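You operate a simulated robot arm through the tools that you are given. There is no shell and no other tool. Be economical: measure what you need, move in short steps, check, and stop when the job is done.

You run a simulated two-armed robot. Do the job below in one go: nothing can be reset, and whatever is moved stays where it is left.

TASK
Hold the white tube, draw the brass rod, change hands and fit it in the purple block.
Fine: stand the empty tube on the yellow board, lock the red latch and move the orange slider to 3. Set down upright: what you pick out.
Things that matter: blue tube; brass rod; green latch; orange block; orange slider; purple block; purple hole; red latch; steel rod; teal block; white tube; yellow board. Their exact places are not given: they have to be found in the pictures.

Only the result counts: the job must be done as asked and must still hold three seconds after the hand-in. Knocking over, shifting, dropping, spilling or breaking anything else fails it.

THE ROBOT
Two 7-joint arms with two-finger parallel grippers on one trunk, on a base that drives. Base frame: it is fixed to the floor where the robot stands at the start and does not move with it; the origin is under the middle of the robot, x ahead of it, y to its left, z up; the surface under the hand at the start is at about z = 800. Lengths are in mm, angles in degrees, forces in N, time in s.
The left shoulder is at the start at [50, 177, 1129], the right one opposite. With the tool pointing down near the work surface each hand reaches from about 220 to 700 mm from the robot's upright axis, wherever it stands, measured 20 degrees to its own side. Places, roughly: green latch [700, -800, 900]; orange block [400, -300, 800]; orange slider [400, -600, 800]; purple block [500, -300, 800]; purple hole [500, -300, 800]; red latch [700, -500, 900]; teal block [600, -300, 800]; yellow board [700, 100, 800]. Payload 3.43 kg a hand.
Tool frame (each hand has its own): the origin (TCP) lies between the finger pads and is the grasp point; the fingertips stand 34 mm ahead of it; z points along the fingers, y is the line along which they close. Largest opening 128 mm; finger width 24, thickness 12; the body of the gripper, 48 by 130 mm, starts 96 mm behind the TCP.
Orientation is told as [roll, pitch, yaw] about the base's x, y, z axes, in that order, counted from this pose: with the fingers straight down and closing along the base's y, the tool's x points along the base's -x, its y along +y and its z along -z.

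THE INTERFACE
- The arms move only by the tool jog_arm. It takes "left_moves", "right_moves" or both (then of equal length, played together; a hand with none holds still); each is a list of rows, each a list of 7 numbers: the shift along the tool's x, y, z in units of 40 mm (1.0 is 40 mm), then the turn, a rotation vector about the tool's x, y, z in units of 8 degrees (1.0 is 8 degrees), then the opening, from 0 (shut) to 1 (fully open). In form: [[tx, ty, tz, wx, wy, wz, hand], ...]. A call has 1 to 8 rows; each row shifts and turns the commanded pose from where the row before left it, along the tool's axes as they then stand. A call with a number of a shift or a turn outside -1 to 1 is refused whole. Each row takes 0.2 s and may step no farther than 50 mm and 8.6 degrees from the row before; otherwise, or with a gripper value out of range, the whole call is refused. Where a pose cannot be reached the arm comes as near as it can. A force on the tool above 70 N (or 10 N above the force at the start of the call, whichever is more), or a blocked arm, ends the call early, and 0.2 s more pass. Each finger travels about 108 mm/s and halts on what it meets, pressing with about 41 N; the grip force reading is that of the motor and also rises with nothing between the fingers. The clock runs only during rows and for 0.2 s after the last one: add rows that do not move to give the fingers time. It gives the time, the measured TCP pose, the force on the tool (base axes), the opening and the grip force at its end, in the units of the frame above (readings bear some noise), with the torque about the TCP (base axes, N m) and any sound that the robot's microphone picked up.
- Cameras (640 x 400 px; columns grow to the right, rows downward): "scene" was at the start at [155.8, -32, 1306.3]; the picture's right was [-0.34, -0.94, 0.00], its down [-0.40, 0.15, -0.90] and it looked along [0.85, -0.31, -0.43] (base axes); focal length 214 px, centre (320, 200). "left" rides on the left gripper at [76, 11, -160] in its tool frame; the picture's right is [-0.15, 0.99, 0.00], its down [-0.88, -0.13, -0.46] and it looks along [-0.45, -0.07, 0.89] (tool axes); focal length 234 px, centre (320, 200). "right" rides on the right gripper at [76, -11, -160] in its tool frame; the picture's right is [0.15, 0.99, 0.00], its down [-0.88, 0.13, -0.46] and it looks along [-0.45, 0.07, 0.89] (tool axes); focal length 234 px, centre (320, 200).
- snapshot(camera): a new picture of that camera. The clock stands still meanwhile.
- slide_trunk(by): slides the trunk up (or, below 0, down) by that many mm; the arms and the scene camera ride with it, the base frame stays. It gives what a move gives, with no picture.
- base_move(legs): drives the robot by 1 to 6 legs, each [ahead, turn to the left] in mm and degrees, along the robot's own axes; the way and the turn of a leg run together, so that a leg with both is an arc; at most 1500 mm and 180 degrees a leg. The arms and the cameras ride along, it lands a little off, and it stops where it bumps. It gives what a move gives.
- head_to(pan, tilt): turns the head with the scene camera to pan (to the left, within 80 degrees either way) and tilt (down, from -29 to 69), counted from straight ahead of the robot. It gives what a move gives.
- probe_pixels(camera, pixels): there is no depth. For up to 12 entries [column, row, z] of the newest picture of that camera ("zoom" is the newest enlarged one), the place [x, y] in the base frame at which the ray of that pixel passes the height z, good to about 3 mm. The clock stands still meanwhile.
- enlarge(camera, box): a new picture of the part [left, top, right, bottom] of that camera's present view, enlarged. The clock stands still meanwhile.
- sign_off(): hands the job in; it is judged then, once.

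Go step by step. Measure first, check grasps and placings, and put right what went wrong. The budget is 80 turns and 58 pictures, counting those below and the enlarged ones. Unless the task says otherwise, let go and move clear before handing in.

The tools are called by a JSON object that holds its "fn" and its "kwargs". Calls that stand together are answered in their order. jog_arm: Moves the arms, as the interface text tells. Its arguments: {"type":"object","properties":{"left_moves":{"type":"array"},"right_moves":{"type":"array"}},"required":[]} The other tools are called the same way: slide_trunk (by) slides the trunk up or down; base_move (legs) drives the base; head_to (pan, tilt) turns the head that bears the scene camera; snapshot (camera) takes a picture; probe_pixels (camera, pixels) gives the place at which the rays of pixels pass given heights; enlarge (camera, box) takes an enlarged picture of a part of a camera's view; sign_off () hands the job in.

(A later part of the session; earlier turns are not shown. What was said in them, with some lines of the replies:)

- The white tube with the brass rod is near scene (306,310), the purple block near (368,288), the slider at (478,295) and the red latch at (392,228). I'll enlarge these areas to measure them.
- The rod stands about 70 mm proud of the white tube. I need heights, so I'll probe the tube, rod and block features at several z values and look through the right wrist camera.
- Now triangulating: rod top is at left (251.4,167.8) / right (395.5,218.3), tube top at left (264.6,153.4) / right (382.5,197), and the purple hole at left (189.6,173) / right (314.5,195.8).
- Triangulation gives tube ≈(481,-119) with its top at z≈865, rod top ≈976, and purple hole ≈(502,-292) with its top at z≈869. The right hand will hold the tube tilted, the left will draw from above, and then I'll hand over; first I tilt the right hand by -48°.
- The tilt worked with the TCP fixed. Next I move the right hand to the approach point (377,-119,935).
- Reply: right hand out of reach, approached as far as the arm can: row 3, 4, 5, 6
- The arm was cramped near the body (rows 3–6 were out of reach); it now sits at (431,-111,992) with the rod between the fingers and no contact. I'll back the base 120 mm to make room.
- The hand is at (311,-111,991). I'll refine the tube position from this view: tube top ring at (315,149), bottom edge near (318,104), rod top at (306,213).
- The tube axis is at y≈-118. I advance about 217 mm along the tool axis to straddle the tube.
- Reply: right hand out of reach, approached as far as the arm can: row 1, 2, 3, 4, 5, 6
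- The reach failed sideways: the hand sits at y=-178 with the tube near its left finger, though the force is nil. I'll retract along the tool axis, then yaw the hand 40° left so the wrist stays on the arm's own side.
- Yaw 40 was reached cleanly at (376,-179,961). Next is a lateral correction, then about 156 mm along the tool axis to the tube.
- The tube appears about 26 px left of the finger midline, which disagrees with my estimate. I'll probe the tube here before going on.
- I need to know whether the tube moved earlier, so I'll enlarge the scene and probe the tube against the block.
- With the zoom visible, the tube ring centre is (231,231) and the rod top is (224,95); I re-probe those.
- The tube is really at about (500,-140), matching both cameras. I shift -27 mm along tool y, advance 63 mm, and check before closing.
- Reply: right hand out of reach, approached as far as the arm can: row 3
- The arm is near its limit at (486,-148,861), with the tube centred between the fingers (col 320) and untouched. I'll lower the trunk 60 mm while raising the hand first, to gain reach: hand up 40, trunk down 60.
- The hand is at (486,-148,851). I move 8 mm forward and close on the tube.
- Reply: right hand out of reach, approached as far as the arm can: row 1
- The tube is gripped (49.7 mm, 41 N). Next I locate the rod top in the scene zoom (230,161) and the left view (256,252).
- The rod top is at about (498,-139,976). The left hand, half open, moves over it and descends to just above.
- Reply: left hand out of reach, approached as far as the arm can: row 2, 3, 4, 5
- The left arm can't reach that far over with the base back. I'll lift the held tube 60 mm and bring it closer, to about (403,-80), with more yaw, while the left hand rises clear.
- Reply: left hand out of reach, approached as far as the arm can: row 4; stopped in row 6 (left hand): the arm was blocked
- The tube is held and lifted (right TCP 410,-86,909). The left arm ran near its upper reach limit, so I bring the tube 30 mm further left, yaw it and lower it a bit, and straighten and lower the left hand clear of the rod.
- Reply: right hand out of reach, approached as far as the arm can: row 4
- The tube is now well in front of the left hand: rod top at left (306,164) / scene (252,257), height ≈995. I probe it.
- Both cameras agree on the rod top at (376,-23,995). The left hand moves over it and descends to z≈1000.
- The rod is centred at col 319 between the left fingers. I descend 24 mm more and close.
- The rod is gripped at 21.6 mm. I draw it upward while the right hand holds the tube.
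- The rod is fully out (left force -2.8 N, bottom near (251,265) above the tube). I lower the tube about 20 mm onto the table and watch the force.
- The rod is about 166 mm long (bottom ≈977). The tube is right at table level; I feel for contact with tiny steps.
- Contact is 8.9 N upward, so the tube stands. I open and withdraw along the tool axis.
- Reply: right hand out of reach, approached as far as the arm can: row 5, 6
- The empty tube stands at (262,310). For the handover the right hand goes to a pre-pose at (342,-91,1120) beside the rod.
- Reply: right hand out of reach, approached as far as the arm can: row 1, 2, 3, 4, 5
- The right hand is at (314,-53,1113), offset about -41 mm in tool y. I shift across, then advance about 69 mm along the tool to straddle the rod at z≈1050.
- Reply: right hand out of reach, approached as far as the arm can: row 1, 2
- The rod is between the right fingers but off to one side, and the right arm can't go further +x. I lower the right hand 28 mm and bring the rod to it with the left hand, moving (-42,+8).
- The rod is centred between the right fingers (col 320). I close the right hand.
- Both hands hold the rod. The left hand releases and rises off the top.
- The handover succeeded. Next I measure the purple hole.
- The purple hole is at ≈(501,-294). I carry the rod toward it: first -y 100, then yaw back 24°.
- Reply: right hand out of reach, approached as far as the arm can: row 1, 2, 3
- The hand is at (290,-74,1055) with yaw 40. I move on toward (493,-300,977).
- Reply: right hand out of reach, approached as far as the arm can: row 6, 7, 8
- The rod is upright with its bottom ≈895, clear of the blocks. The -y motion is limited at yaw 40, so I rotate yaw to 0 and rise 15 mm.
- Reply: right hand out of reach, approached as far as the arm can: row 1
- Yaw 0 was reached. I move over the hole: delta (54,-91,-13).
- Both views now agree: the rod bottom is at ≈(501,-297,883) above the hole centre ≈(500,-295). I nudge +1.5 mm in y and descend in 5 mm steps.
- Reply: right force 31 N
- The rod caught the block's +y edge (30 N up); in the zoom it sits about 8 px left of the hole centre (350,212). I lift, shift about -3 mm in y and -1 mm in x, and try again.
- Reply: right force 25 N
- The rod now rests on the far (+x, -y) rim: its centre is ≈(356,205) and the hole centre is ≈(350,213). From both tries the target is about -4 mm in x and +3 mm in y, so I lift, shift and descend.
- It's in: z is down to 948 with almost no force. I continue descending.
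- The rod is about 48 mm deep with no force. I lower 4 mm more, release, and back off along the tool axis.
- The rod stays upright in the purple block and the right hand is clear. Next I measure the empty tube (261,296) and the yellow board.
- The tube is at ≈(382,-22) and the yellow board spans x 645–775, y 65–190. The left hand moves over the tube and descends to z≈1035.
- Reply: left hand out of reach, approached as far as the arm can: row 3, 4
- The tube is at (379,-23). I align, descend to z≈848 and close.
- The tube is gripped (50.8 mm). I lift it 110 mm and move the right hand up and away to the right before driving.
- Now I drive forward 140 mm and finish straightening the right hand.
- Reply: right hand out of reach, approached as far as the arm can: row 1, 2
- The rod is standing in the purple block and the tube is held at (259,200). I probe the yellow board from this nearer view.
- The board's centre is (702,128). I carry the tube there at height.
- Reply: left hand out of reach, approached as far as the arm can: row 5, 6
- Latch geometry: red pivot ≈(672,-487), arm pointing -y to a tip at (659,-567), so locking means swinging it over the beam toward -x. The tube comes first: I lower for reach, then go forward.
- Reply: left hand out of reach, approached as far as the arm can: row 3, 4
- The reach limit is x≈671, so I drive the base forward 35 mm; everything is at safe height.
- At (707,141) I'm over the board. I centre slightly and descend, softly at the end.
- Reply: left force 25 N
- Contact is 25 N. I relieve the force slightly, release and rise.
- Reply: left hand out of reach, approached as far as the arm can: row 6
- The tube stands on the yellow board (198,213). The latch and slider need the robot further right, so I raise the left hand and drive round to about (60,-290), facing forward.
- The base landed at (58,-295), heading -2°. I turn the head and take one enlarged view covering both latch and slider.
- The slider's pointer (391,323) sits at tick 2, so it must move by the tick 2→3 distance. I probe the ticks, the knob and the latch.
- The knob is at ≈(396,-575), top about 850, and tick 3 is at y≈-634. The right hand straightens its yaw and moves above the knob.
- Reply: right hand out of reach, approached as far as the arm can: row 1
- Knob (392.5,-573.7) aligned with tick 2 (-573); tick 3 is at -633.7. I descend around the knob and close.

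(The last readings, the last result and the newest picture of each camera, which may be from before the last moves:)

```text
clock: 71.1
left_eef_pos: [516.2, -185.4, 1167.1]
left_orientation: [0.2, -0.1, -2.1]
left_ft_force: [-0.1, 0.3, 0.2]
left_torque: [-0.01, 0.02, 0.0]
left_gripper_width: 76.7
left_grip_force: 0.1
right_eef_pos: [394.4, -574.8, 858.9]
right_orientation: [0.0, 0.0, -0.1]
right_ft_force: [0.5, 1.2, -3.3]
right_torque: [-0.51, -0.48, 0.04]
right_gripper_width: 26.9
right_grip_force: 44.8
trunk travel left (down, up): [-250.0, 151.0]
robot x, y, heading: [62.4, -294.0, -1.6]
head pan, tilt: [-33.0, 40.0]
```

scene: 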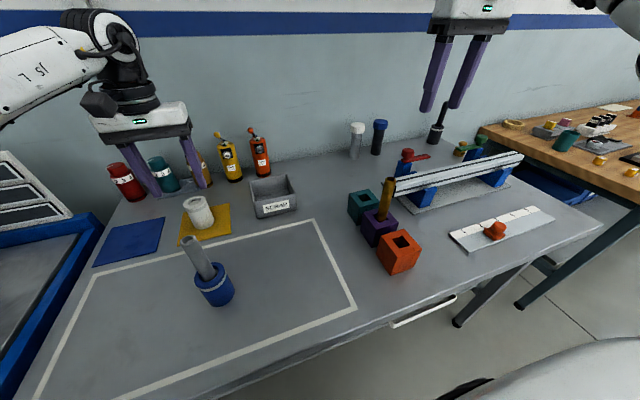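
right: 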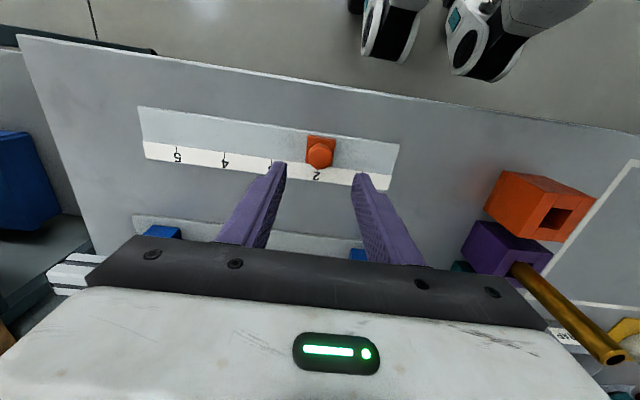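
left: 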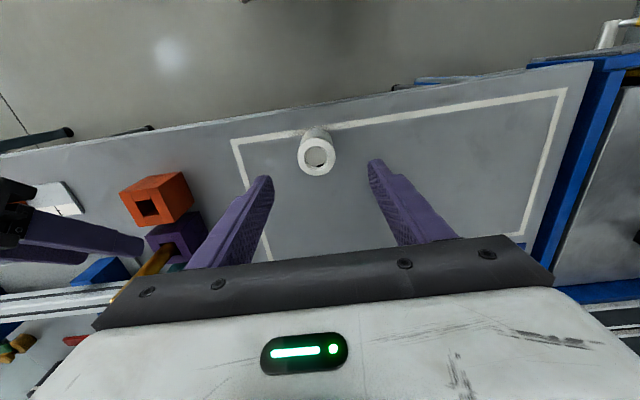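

The knob is gripped (26.9 mm). I slide 60 mm in -y.

{"fn": "jog_arm", "kwargs": {"right_moves": [[0, -0.5, 0, 0, 0, 0, 0.1], [0, -0.5, 0, 0, 0, 0, 0.1], [0, -0.5, 0, 0, 0, 0, 0.1], [0, 0, 0, 0, 0, 0, 0.1], [0, 0, 0, 0, 0, 0, 0.1]]}}

```text
clock: 72.3
left_eef_pos: [514.0, -185.1, 1167.5]
left_orientation: [0.3, -0.1, -2.0]
left_ft_force: [-0.7, -0.3, 0.2]
left_torque: [-0.01, 0.01, 0.02]
left_gripper_width: 76.9
left_grip_force: 0.1
right_eef_pos: [394.2, -634.1, 859.3]
right_orientation: [0.2, 0.1, -0.1]
right_ft_force: [-6.0, -0.2, 7.9]
right_torque: [-0.44, 0.66, -0.05]
right_gripper_width: 26.6
right_grip_force: 44.7
trunk travel left (down, up): [-250.0, 151.0]
robot x, y, heading: [59.1, -293.7, -2.0]
head pan, tilt: [-33.0, 40.0]
```

The slider is at y≈-634. I release, rise 80 mm and check it.

{"fn": "jog_arm", "kwargs": {"right_moves": [[0, 0, 0, 0, 0, 0, 0.3], [0, 0, 0, 0, 0, 0, 0.45], [0, 0, 0, 0, 0, 0, 0.45], [0, 0, -1, 0, 0, 0, 0.45], [0, 0, -1, 0, 0, 0, 0.45]]}}

{"fn": "enlarge", "kwargs": {"camera": "right", "box": [220, 100, 420, 225]}}

```text
clock: 73.5
left_eef_pos: [514.4, -185.0, 1167.6]
left_orientation: [0.2, -0.2, -2.0]
left_ft_force: [-0.7, -0.3, -0.7]
left_torque: [0.0, 0.02, -0.02]
left_gripper_width: 77.2
left_grip_force: 0.1
right_eef_pos: [391.9, -634.0, 940.2]
right_orientation: [0.1, 0.0, -0.2]
right_ft_force: [0.5, 0.2, -0.9]
right_torque: [0.01, 0.01, 0.01]
right_gripper_width: 57.6
right_grip_force: 0.1
trunk travel left (down, up): [-250.0, 151.0]
robot x, y, heading: [56.5, -295.3, -1.8]
head pan, tilt: [-33.0, 40.0]
```

```text
3.20 times, centred on (320, 162) of right
```

zoom: 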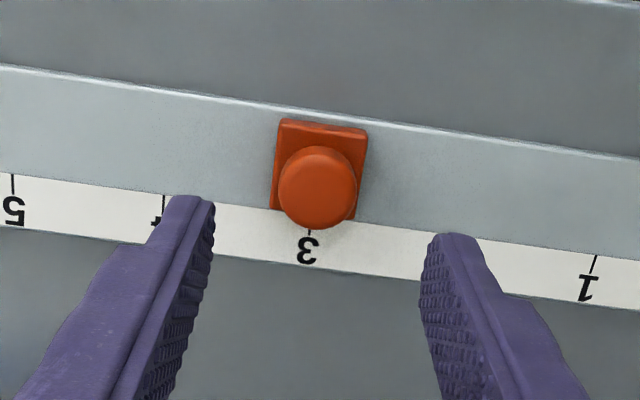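

Tick 3 shows at u=309 just below the knob. I verify positions numerically.

{"fn": "probe_pixels", "kwargs": {"camera": "zoom", "pixels": [[309, 232, 806], [13, 182, 806], [163, 202, 806], [595, 262, 806], [284, 122, 815], [367, 131, 815], [272, 208, 812], [354, 220, 812], [317, 185, 845]]}}

```text
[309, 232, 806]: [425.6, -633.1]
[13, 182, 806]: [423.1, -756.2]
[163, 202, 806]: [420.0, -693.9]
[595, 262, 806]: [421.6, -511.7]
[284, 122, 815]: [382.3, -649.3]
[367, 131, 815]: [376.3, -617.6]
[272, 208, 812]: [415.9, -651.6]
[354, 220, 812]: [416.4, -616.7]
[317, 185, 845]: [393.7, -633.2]
```

The slider is centred on tick 3 (base centre -633.8 vs tick -633.5). For the latch, I'll use closed fingers behind the arm; first I rise and travel over the beam.

{"fn": "jog_arm", "kwargs": {"right_moves": [[0, 0, -0.95, 0, 0, 0, 0.2], [0, 0, -0.95, 0, 0, 0, 0], [-1, 0.25, 0, 0, 0, 0, 0], [-1, 0.25, 0, 0, 0, 0, 0], [-1, 0.25, 0, 0, 0, 0, 0], [-1, 0.25, 0, 0, 0, 0, 0], [-1, 0.25, 0, 0, 0, 0, 0], [-1, 0.25, 0, 0, 0, 0, 0]]}}

```text
clock: 75.3
left_eef_pos: [514.0, -185.7, 1168.1]
left_orientation: [0.2, -0.2, -2.0]
left_ft_force: [-1.8, 0.1, 0.2]
left_torque: [-0.01, -0.05, 0.0]
left_gripper_width: 76.5
left_grip_force: 0.1
right_eef_pos: [615.3, -584.5, 1014.1]
right_orientation: [-0.1, -0.3, -0.4]
right_ft_force: [-0.6, 0.7, 0.2]
right_torque: [-0.05, -0.08, -0.01]
right_gripper_width: 0.1
right_grip_force: 32.8
right hand out of reach, approached as far as the arm can: row 8
trunk travel left (down, up): [-250.0, 151.0]
robot x, y, heading: [56.8, -293.8, -1.7]
head pan, tilt: [-33.0, 40.0]
```

The reach limit at this height is x≈615. It improves lower down, so I descend to TCP z≈945 at y≈-608 (clear of the arm tip at -568) and then go forward past the arm.

{"fn": "jog_arm", "kwargs": {"right_moves": [[0, -0.6, 0.85, 0, 0, 0, 0], [0, 0, 0.85, 0, 0, 0, 0], [-0.8, 0, 0, 0, 0, 0, 0], [-0.8, 0, 0, 0, 0, 0, 0], [-0.4, 0, 0, 0, 0, 0, 0]]}}

```text
clock: 76.5
left_eef_pos: [514.4, -186.2, 1168.8]
left_orientation: [0.2, -0.2, -2.0]
left_ft_force: [0.6, 0.5, -0.3]
left_torque: [0.01, 0.0, 0.03]
left_gripper_width: 77.0
left_grip_force: 0.1
right_eef_pos: [637.1, -618.7, 941.3]
right_orientation: [0.1, -0.2, -0.1]
right_ft_force: [0.1, 0.4, -0.9]
right_torque: [-0.02, -0.01, -0.01]
right_gripper_width: 0.1
right_grip_force: 32.9
right hand out of reach, approached as far as the arm can: row 3, 4, 5
trunk travel left (down, up): [-250.0, 151.0]
robot x, y, heading: [60.1, -294.3, -1.8]
head pan, tilt: [-33.0, 40.0]
```

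Reach ends at x≈637 here. I drive the base forward 45 mm; the right hand is clear at y=-619, tips ≈907.

{"fn": "base_move", "kwargs": {"legs": [[45, 0]]}}

```text
clock: 77.4
left_eef_pos: [561.6, -187.4, 1167.5]
left_orientation: [0.3, 0.0, -2.0]
left_ft_force: [0.1, 0.2, -1.1]
left_torque: [0.02, 0.03, 0.04]
left_gripper_width: 76.9
left_grip_force: 0.1
right_eef_pos: [682.7, -621.1, 942.7]
right_orientation: [0.1, 0.0, 0.0]
right_ft_force: [-0.3, -0.5, 1.0]
right_torque: [-0.01, -0.03, 0.0]
right_gripper_width: 0.2
right_grip_force: 32.8
trunk travel left (down, up): [-250.0, 151.0]
robot x, y, heading: [106.2, -298.6, -2.0]
head pan, tilt: [-33.0, 40.0]
```

Now at (683,-621). I move to (700,-600) and use a wrist picture to see the arm against the fingertips.

{"fn": "jog_arm", "kwargs": {"right_moves": [[-0.2, 0.5, 0, 0, 0, 0, 0], [-0.25, 0, 0.1, 0, 0, 0, 0]]}}

{"fn": "enlarge", "kwargs": {"camera": "right", "box": [200, 60, 480, 250]}}

```text
clock: 78.0
left_eef_pos: [561.4, -188.7, 1168.7]
left_orientation: [0.1, -0.1, -2.0]
left_ft_force: [0.7, 0.7, -0.8]
left_torque: [-0.02, 0.01, 0.04]
left_gripper_width: 77.1
left_grip_force: 0.0
right_eef_pos: [679.6, -607.5, 937.4]
right_orientation: [0.1, -0.4, -0.2]
right_ft_force: [0.7, -0.1, 0.2]
right_torque: [-0.01, -0.03, 0.03]
right_gripper_width: 0.2
right_grip_force: 33.1
right hand out of reach, approached as far as the arm can: row 1, 2
trunk travel left (down, up): [-250.0, 151.0]
robot x, y, heading: [107.1, -297.9, -1.7]
head pan, tilt: [-33.0, 40.0]
```

```text
2.11 times, centred on (340, 155) of right
```

zoom: 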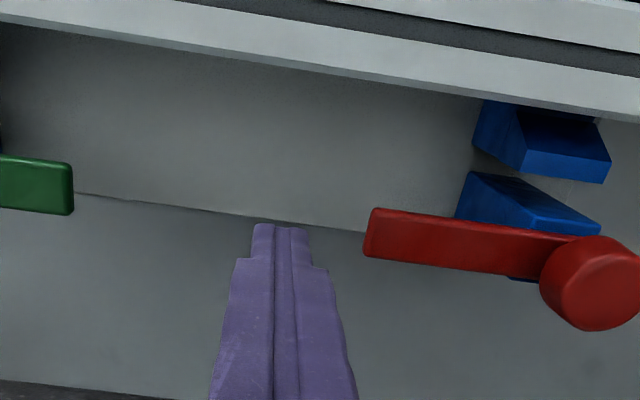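

{"fn": "probe_pixels", "kwargs": {"camera": "zoom", "pixels": [[364, 254, 900], [373, 208, 900], [545, 275, 900], [570, 235, 900], [585, 270, 925], [280, 228, 903], [560, 108, 880], [520, 170, 870], [37, 212, 900]]}}

```text
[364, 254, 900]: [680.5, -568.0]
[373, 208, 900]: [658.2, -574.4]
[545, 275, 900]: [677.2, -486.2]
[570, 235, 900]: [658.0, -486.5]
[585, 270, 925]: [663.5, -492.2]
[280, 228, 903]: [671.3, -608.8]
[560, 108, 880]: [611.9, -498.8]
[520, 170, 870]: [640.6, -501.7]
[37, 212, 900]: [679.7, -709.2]
```

Arm: x 658–680, tip y≈-571, pivot ≈(667,-490), top ≈893. I need to be behind it at x≈697, so I drive 33 mm forward (hand stays clear at y -608).

{"fn": "base_move", "kwargs": {"legs": [[33, 0]]}}

```text
clock: 78.9
left_eef_pos: [585.0, -188.2, 1167.4]
left_orientation: [0.1, -0.1, -2.0]
left_ft_force: [-0.8, 0.2, 1.5]
left_torque: [-0.02, -0.05, 0.0]
left_gripper_width: 77.0
left_grip_force: 0.0
right_eef_pos: [703.0, -609.4, 939.6]
right_orientation: [0.0, -0.4, -0.2]
right_ft_force: [0.5, 0.1, 0.6]
right_torque: [0.01, 0.02, 0.01]
right_gripper_width: 0.3
right_grip_force: 32.5
trunk travel left (down, up): [-250.0, 151.0]
robot x, y, heading: [130.2, -297.8, -1.6]
head pan, tilt: [-33.0, 40.0]
stopped in leg 1: the robot was blocked; the commanded pose is now the measured one
```

The base touched something and stopped at x=130; the hand is at (703,-609), far enough. I move behind the arm to (701,-551) and lower to z≈915.

{"fn": "jog_arm", "kwargs": {"right_moves": [[0, 0.75, 0, 0, 0, 0, 0], [0, 0.72, 0, 0, 0, 0, 0], [0, 0, 0.3, 0, 0, 0, 0], [0, 0, 0.3, 0, 0, 0, 0]]}}

```text
clock: 79.9
left_eef_pos: [582.4, -188.7, 1168.3]
left_orientation: [0.1, -0.2, -2.1]
left_ft_force: [0.0, -0.1, -0.4]
left_torque: [0.03, 0.02, -0.01]
left_gripper_width: 76.7
left_grip_force: 0.1
right_eef_pos: [683.0, -560.0, 936.2]
right_orientation: [0.6, -2.1, -0.3]
right_ft_force: [-14.5, -0.1, 29.3]
right_torque: [-0.14, 0.79, -0.13]
right_gripper_width: 0.0
right_grip_force: 32.9
right hand out of reach, approached as far as the arm can: row 1, 2
trunk travel left (down, up): [-250.0, 151.0]
robot x, y, heading: [128.5, -296.3, -2.0]
head pan, tilt: [-33.0, 40.0]
stopped in row 4 (right hand): the force on the tool passed its limit at 75 N (the readings are from after the stop); the commanded pose is now the measured one
5 turns are left
```

The hand drifted to x=683 and pressed on the arm's top (arm top ≈901). I lift, tilt the fingers 16° forward for reach, step to x≈698 and lower behind the arm.

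{"fn": "jog_arm", "kwargs": {"right_moves": [[0, 0, -0.75, 0, 0, 0, 0], [0, 0, 0, 0, -1, 0, 0], [0, 0, 0, 0, -1, 0, 0], [-0.4, 0.1, 0.11, 0, 0, 0, 0], [0.16, 0, 0.55, 0, 0, 0, 0], [0.16, 0, 0.55, 0, 0, 0, 0]]}}

```text
clock: 81.3
left_eef_pos: [585.4, -188.2, 1167.8]
left_orientation: [0.2, -0.3, -2.1]
left_ft_force: [0.0, -0.6, -0.6]
left_torque: [-0.02, 0.01, 0.0]
left_gripper_width: 76.8
left_grip_force: 0.1
right_eef_pos: [703.7, -556.4, 915.3]
right_orientation: [0.5, -17.8, -0.5]
right_ft_force: [-0.3, 0.2, -0.3]
right_torque: [0.0, 0.0, 0.0]
right_gripper_width: 0.1
right_grip_force: 33.2
trunk travel left (down, up): [-250.0, 151.0]
robot x, y, heading: [128.2, -297.3, -1.9]
head pan, tilt: [-33.0, 40.0]
4 turns are left
```

Behind the arm at (704,-556,915) with no contact. I push along the arc toward -x and then +y to swing the arm over the beam.

{"fn": "jog_arm", "kwargs": {"right_moves": [[0.469, 0.075, -0.151, 0, 0, 0, 0], [0.738, -0.05, -0.237, 0, 0, 0, 0], [0.29, 0.15, -0.198, 0, 0, 0, 0], [0.303, 0.2, -0.202, 0, 0, 0, 0], [0.144, 0.35, -0.125, 0, 0, 0, 0], [0.071, 0.43, -0.023, 0, 0, 0, 0], [0, 0.17, 0, 0, 0, 0, 0], [0, 0, 0, 0, 0, 0, 0]]}}

```text
clock: 83.1
left_eef_pos: [585.1, -189.8, 1167.5]
left_orientation: [0.3, -0.2, -2.1]
left_ft_force: [0.3, 0.5, 0.4]
left_torque: [-0.02, 0.0, 0.01]
left_gripper_width: 76.7
left_grip_force: 0.1
right_eef_pos: [616.4, -505.5, 927.2]
right_orientation: [0.5, -17.9, -0.6]
right_ft_force: [-0.8, 0.5, -0.1]
right_torque: [0.0, 0.03, 0.01]
right_gripper_width: 0.0
right_grip_force: 32.3
trunk travel left (down, up): [-250.0, 151.0]
robot x, y, heading: [125.9, -291.9, -2.0]
head pan, tilt: [-33.0, 40.0]
3 turns are left
```

The hand reached (616,-505) with no residual force, so the arm should have swung. I back away in -y, rise, and use the last picture to check the latch.

{"fn": "jog_arm", "kwargs": {"right_moves": [[0, -0.7, 0, 0, 0, 0, 0], [-0.3, 0, -0.95, 0, 0, 0, 0], [-0.3, 0, -0.95, 0, 0, 0, 0], [-0.3, 0, -0.95, 0, 0, 0, 0], [0.5, -0.9, 0, 0, 0, 0, 0], [0.5, -0.9, 0, 0, 0, 0, 0], [0.5, -0.9, 0, 0, 0, 0, 0]]}}

{"fn": "enlarge", "kwargs": {"camera": "scene", "box": [200, 130, 400, 270]}}

```text
clock: 84.7
left_eef_pos: [584.3, -189.1, 1168.7]
left_orientation: [0.3, -0.2, -2.1]
left_ft_force: [0.7, -0.9, 1.0]
left_torque: [0.01, -0.03, 0.02]
left_gripper_width: 76.8
left_grip_force: 0.0
right_eef_pos: [559.2, -644.0, 1027.9]
right_orientation: [0.6, -18.0, -0.5]
right_ft_force: [-0.4, 0.8, -0.4]
right_torque: [0.01, -0.01, -0.02]
right_gripper_width: 0.0
right_grip_force: 32.7
trunk travel left (down, up): [-250.0, 151.0]
robot x, y, heading: [128.5, -299.1, -2.0]
head pan, tilt: [-33.0, 40.0]
```

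```text
2.86 times, centred on (300, 200) of scene
2 turns are left
```

zoom: 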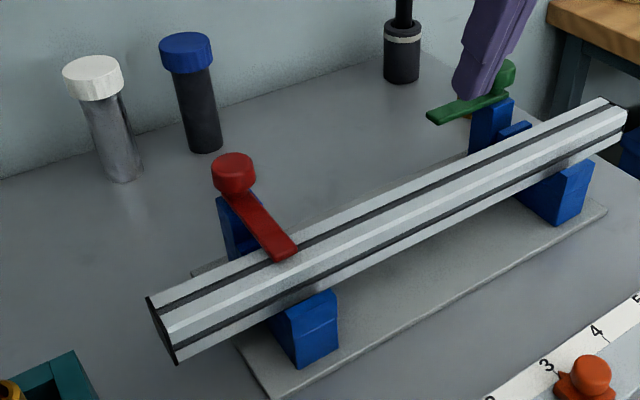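

The last picture shows the red arm lying across the beam (tip at (285,250)), along the -x direction to within a few degrees. The slider is at 3, and both hands are clear and empty, so I hand in.

{"fn": "sign_off", "kwargs": {}}

```text
The job is handed in.
```

I've handed the job in, and the pictures and probes agree with every step below; no result came back from the hand-in.

- **Brass rod:** drawn by the left hand while the right held the white tube, passed to the right hand and left standing in the purple block.
- **White tube:** stands empty on the yellow board.
- **Red latch:** swung about 90° so its arm lies across the beam. I took that as "locked", but I felt no stop or click.
- **Orange slider:** centred on 3, within about 1 mm.

Two contacts along the way could matter:

- **Tube nudge:** an early approach nudged the tube about 20 mm before I gripped it.
- **Base bump:** while I positioned for the latch, the base bumped something, probably the table, and stopped. I did not re-check the rest of the bench after that; the parts of the bench in the last picture looked undisturbed.
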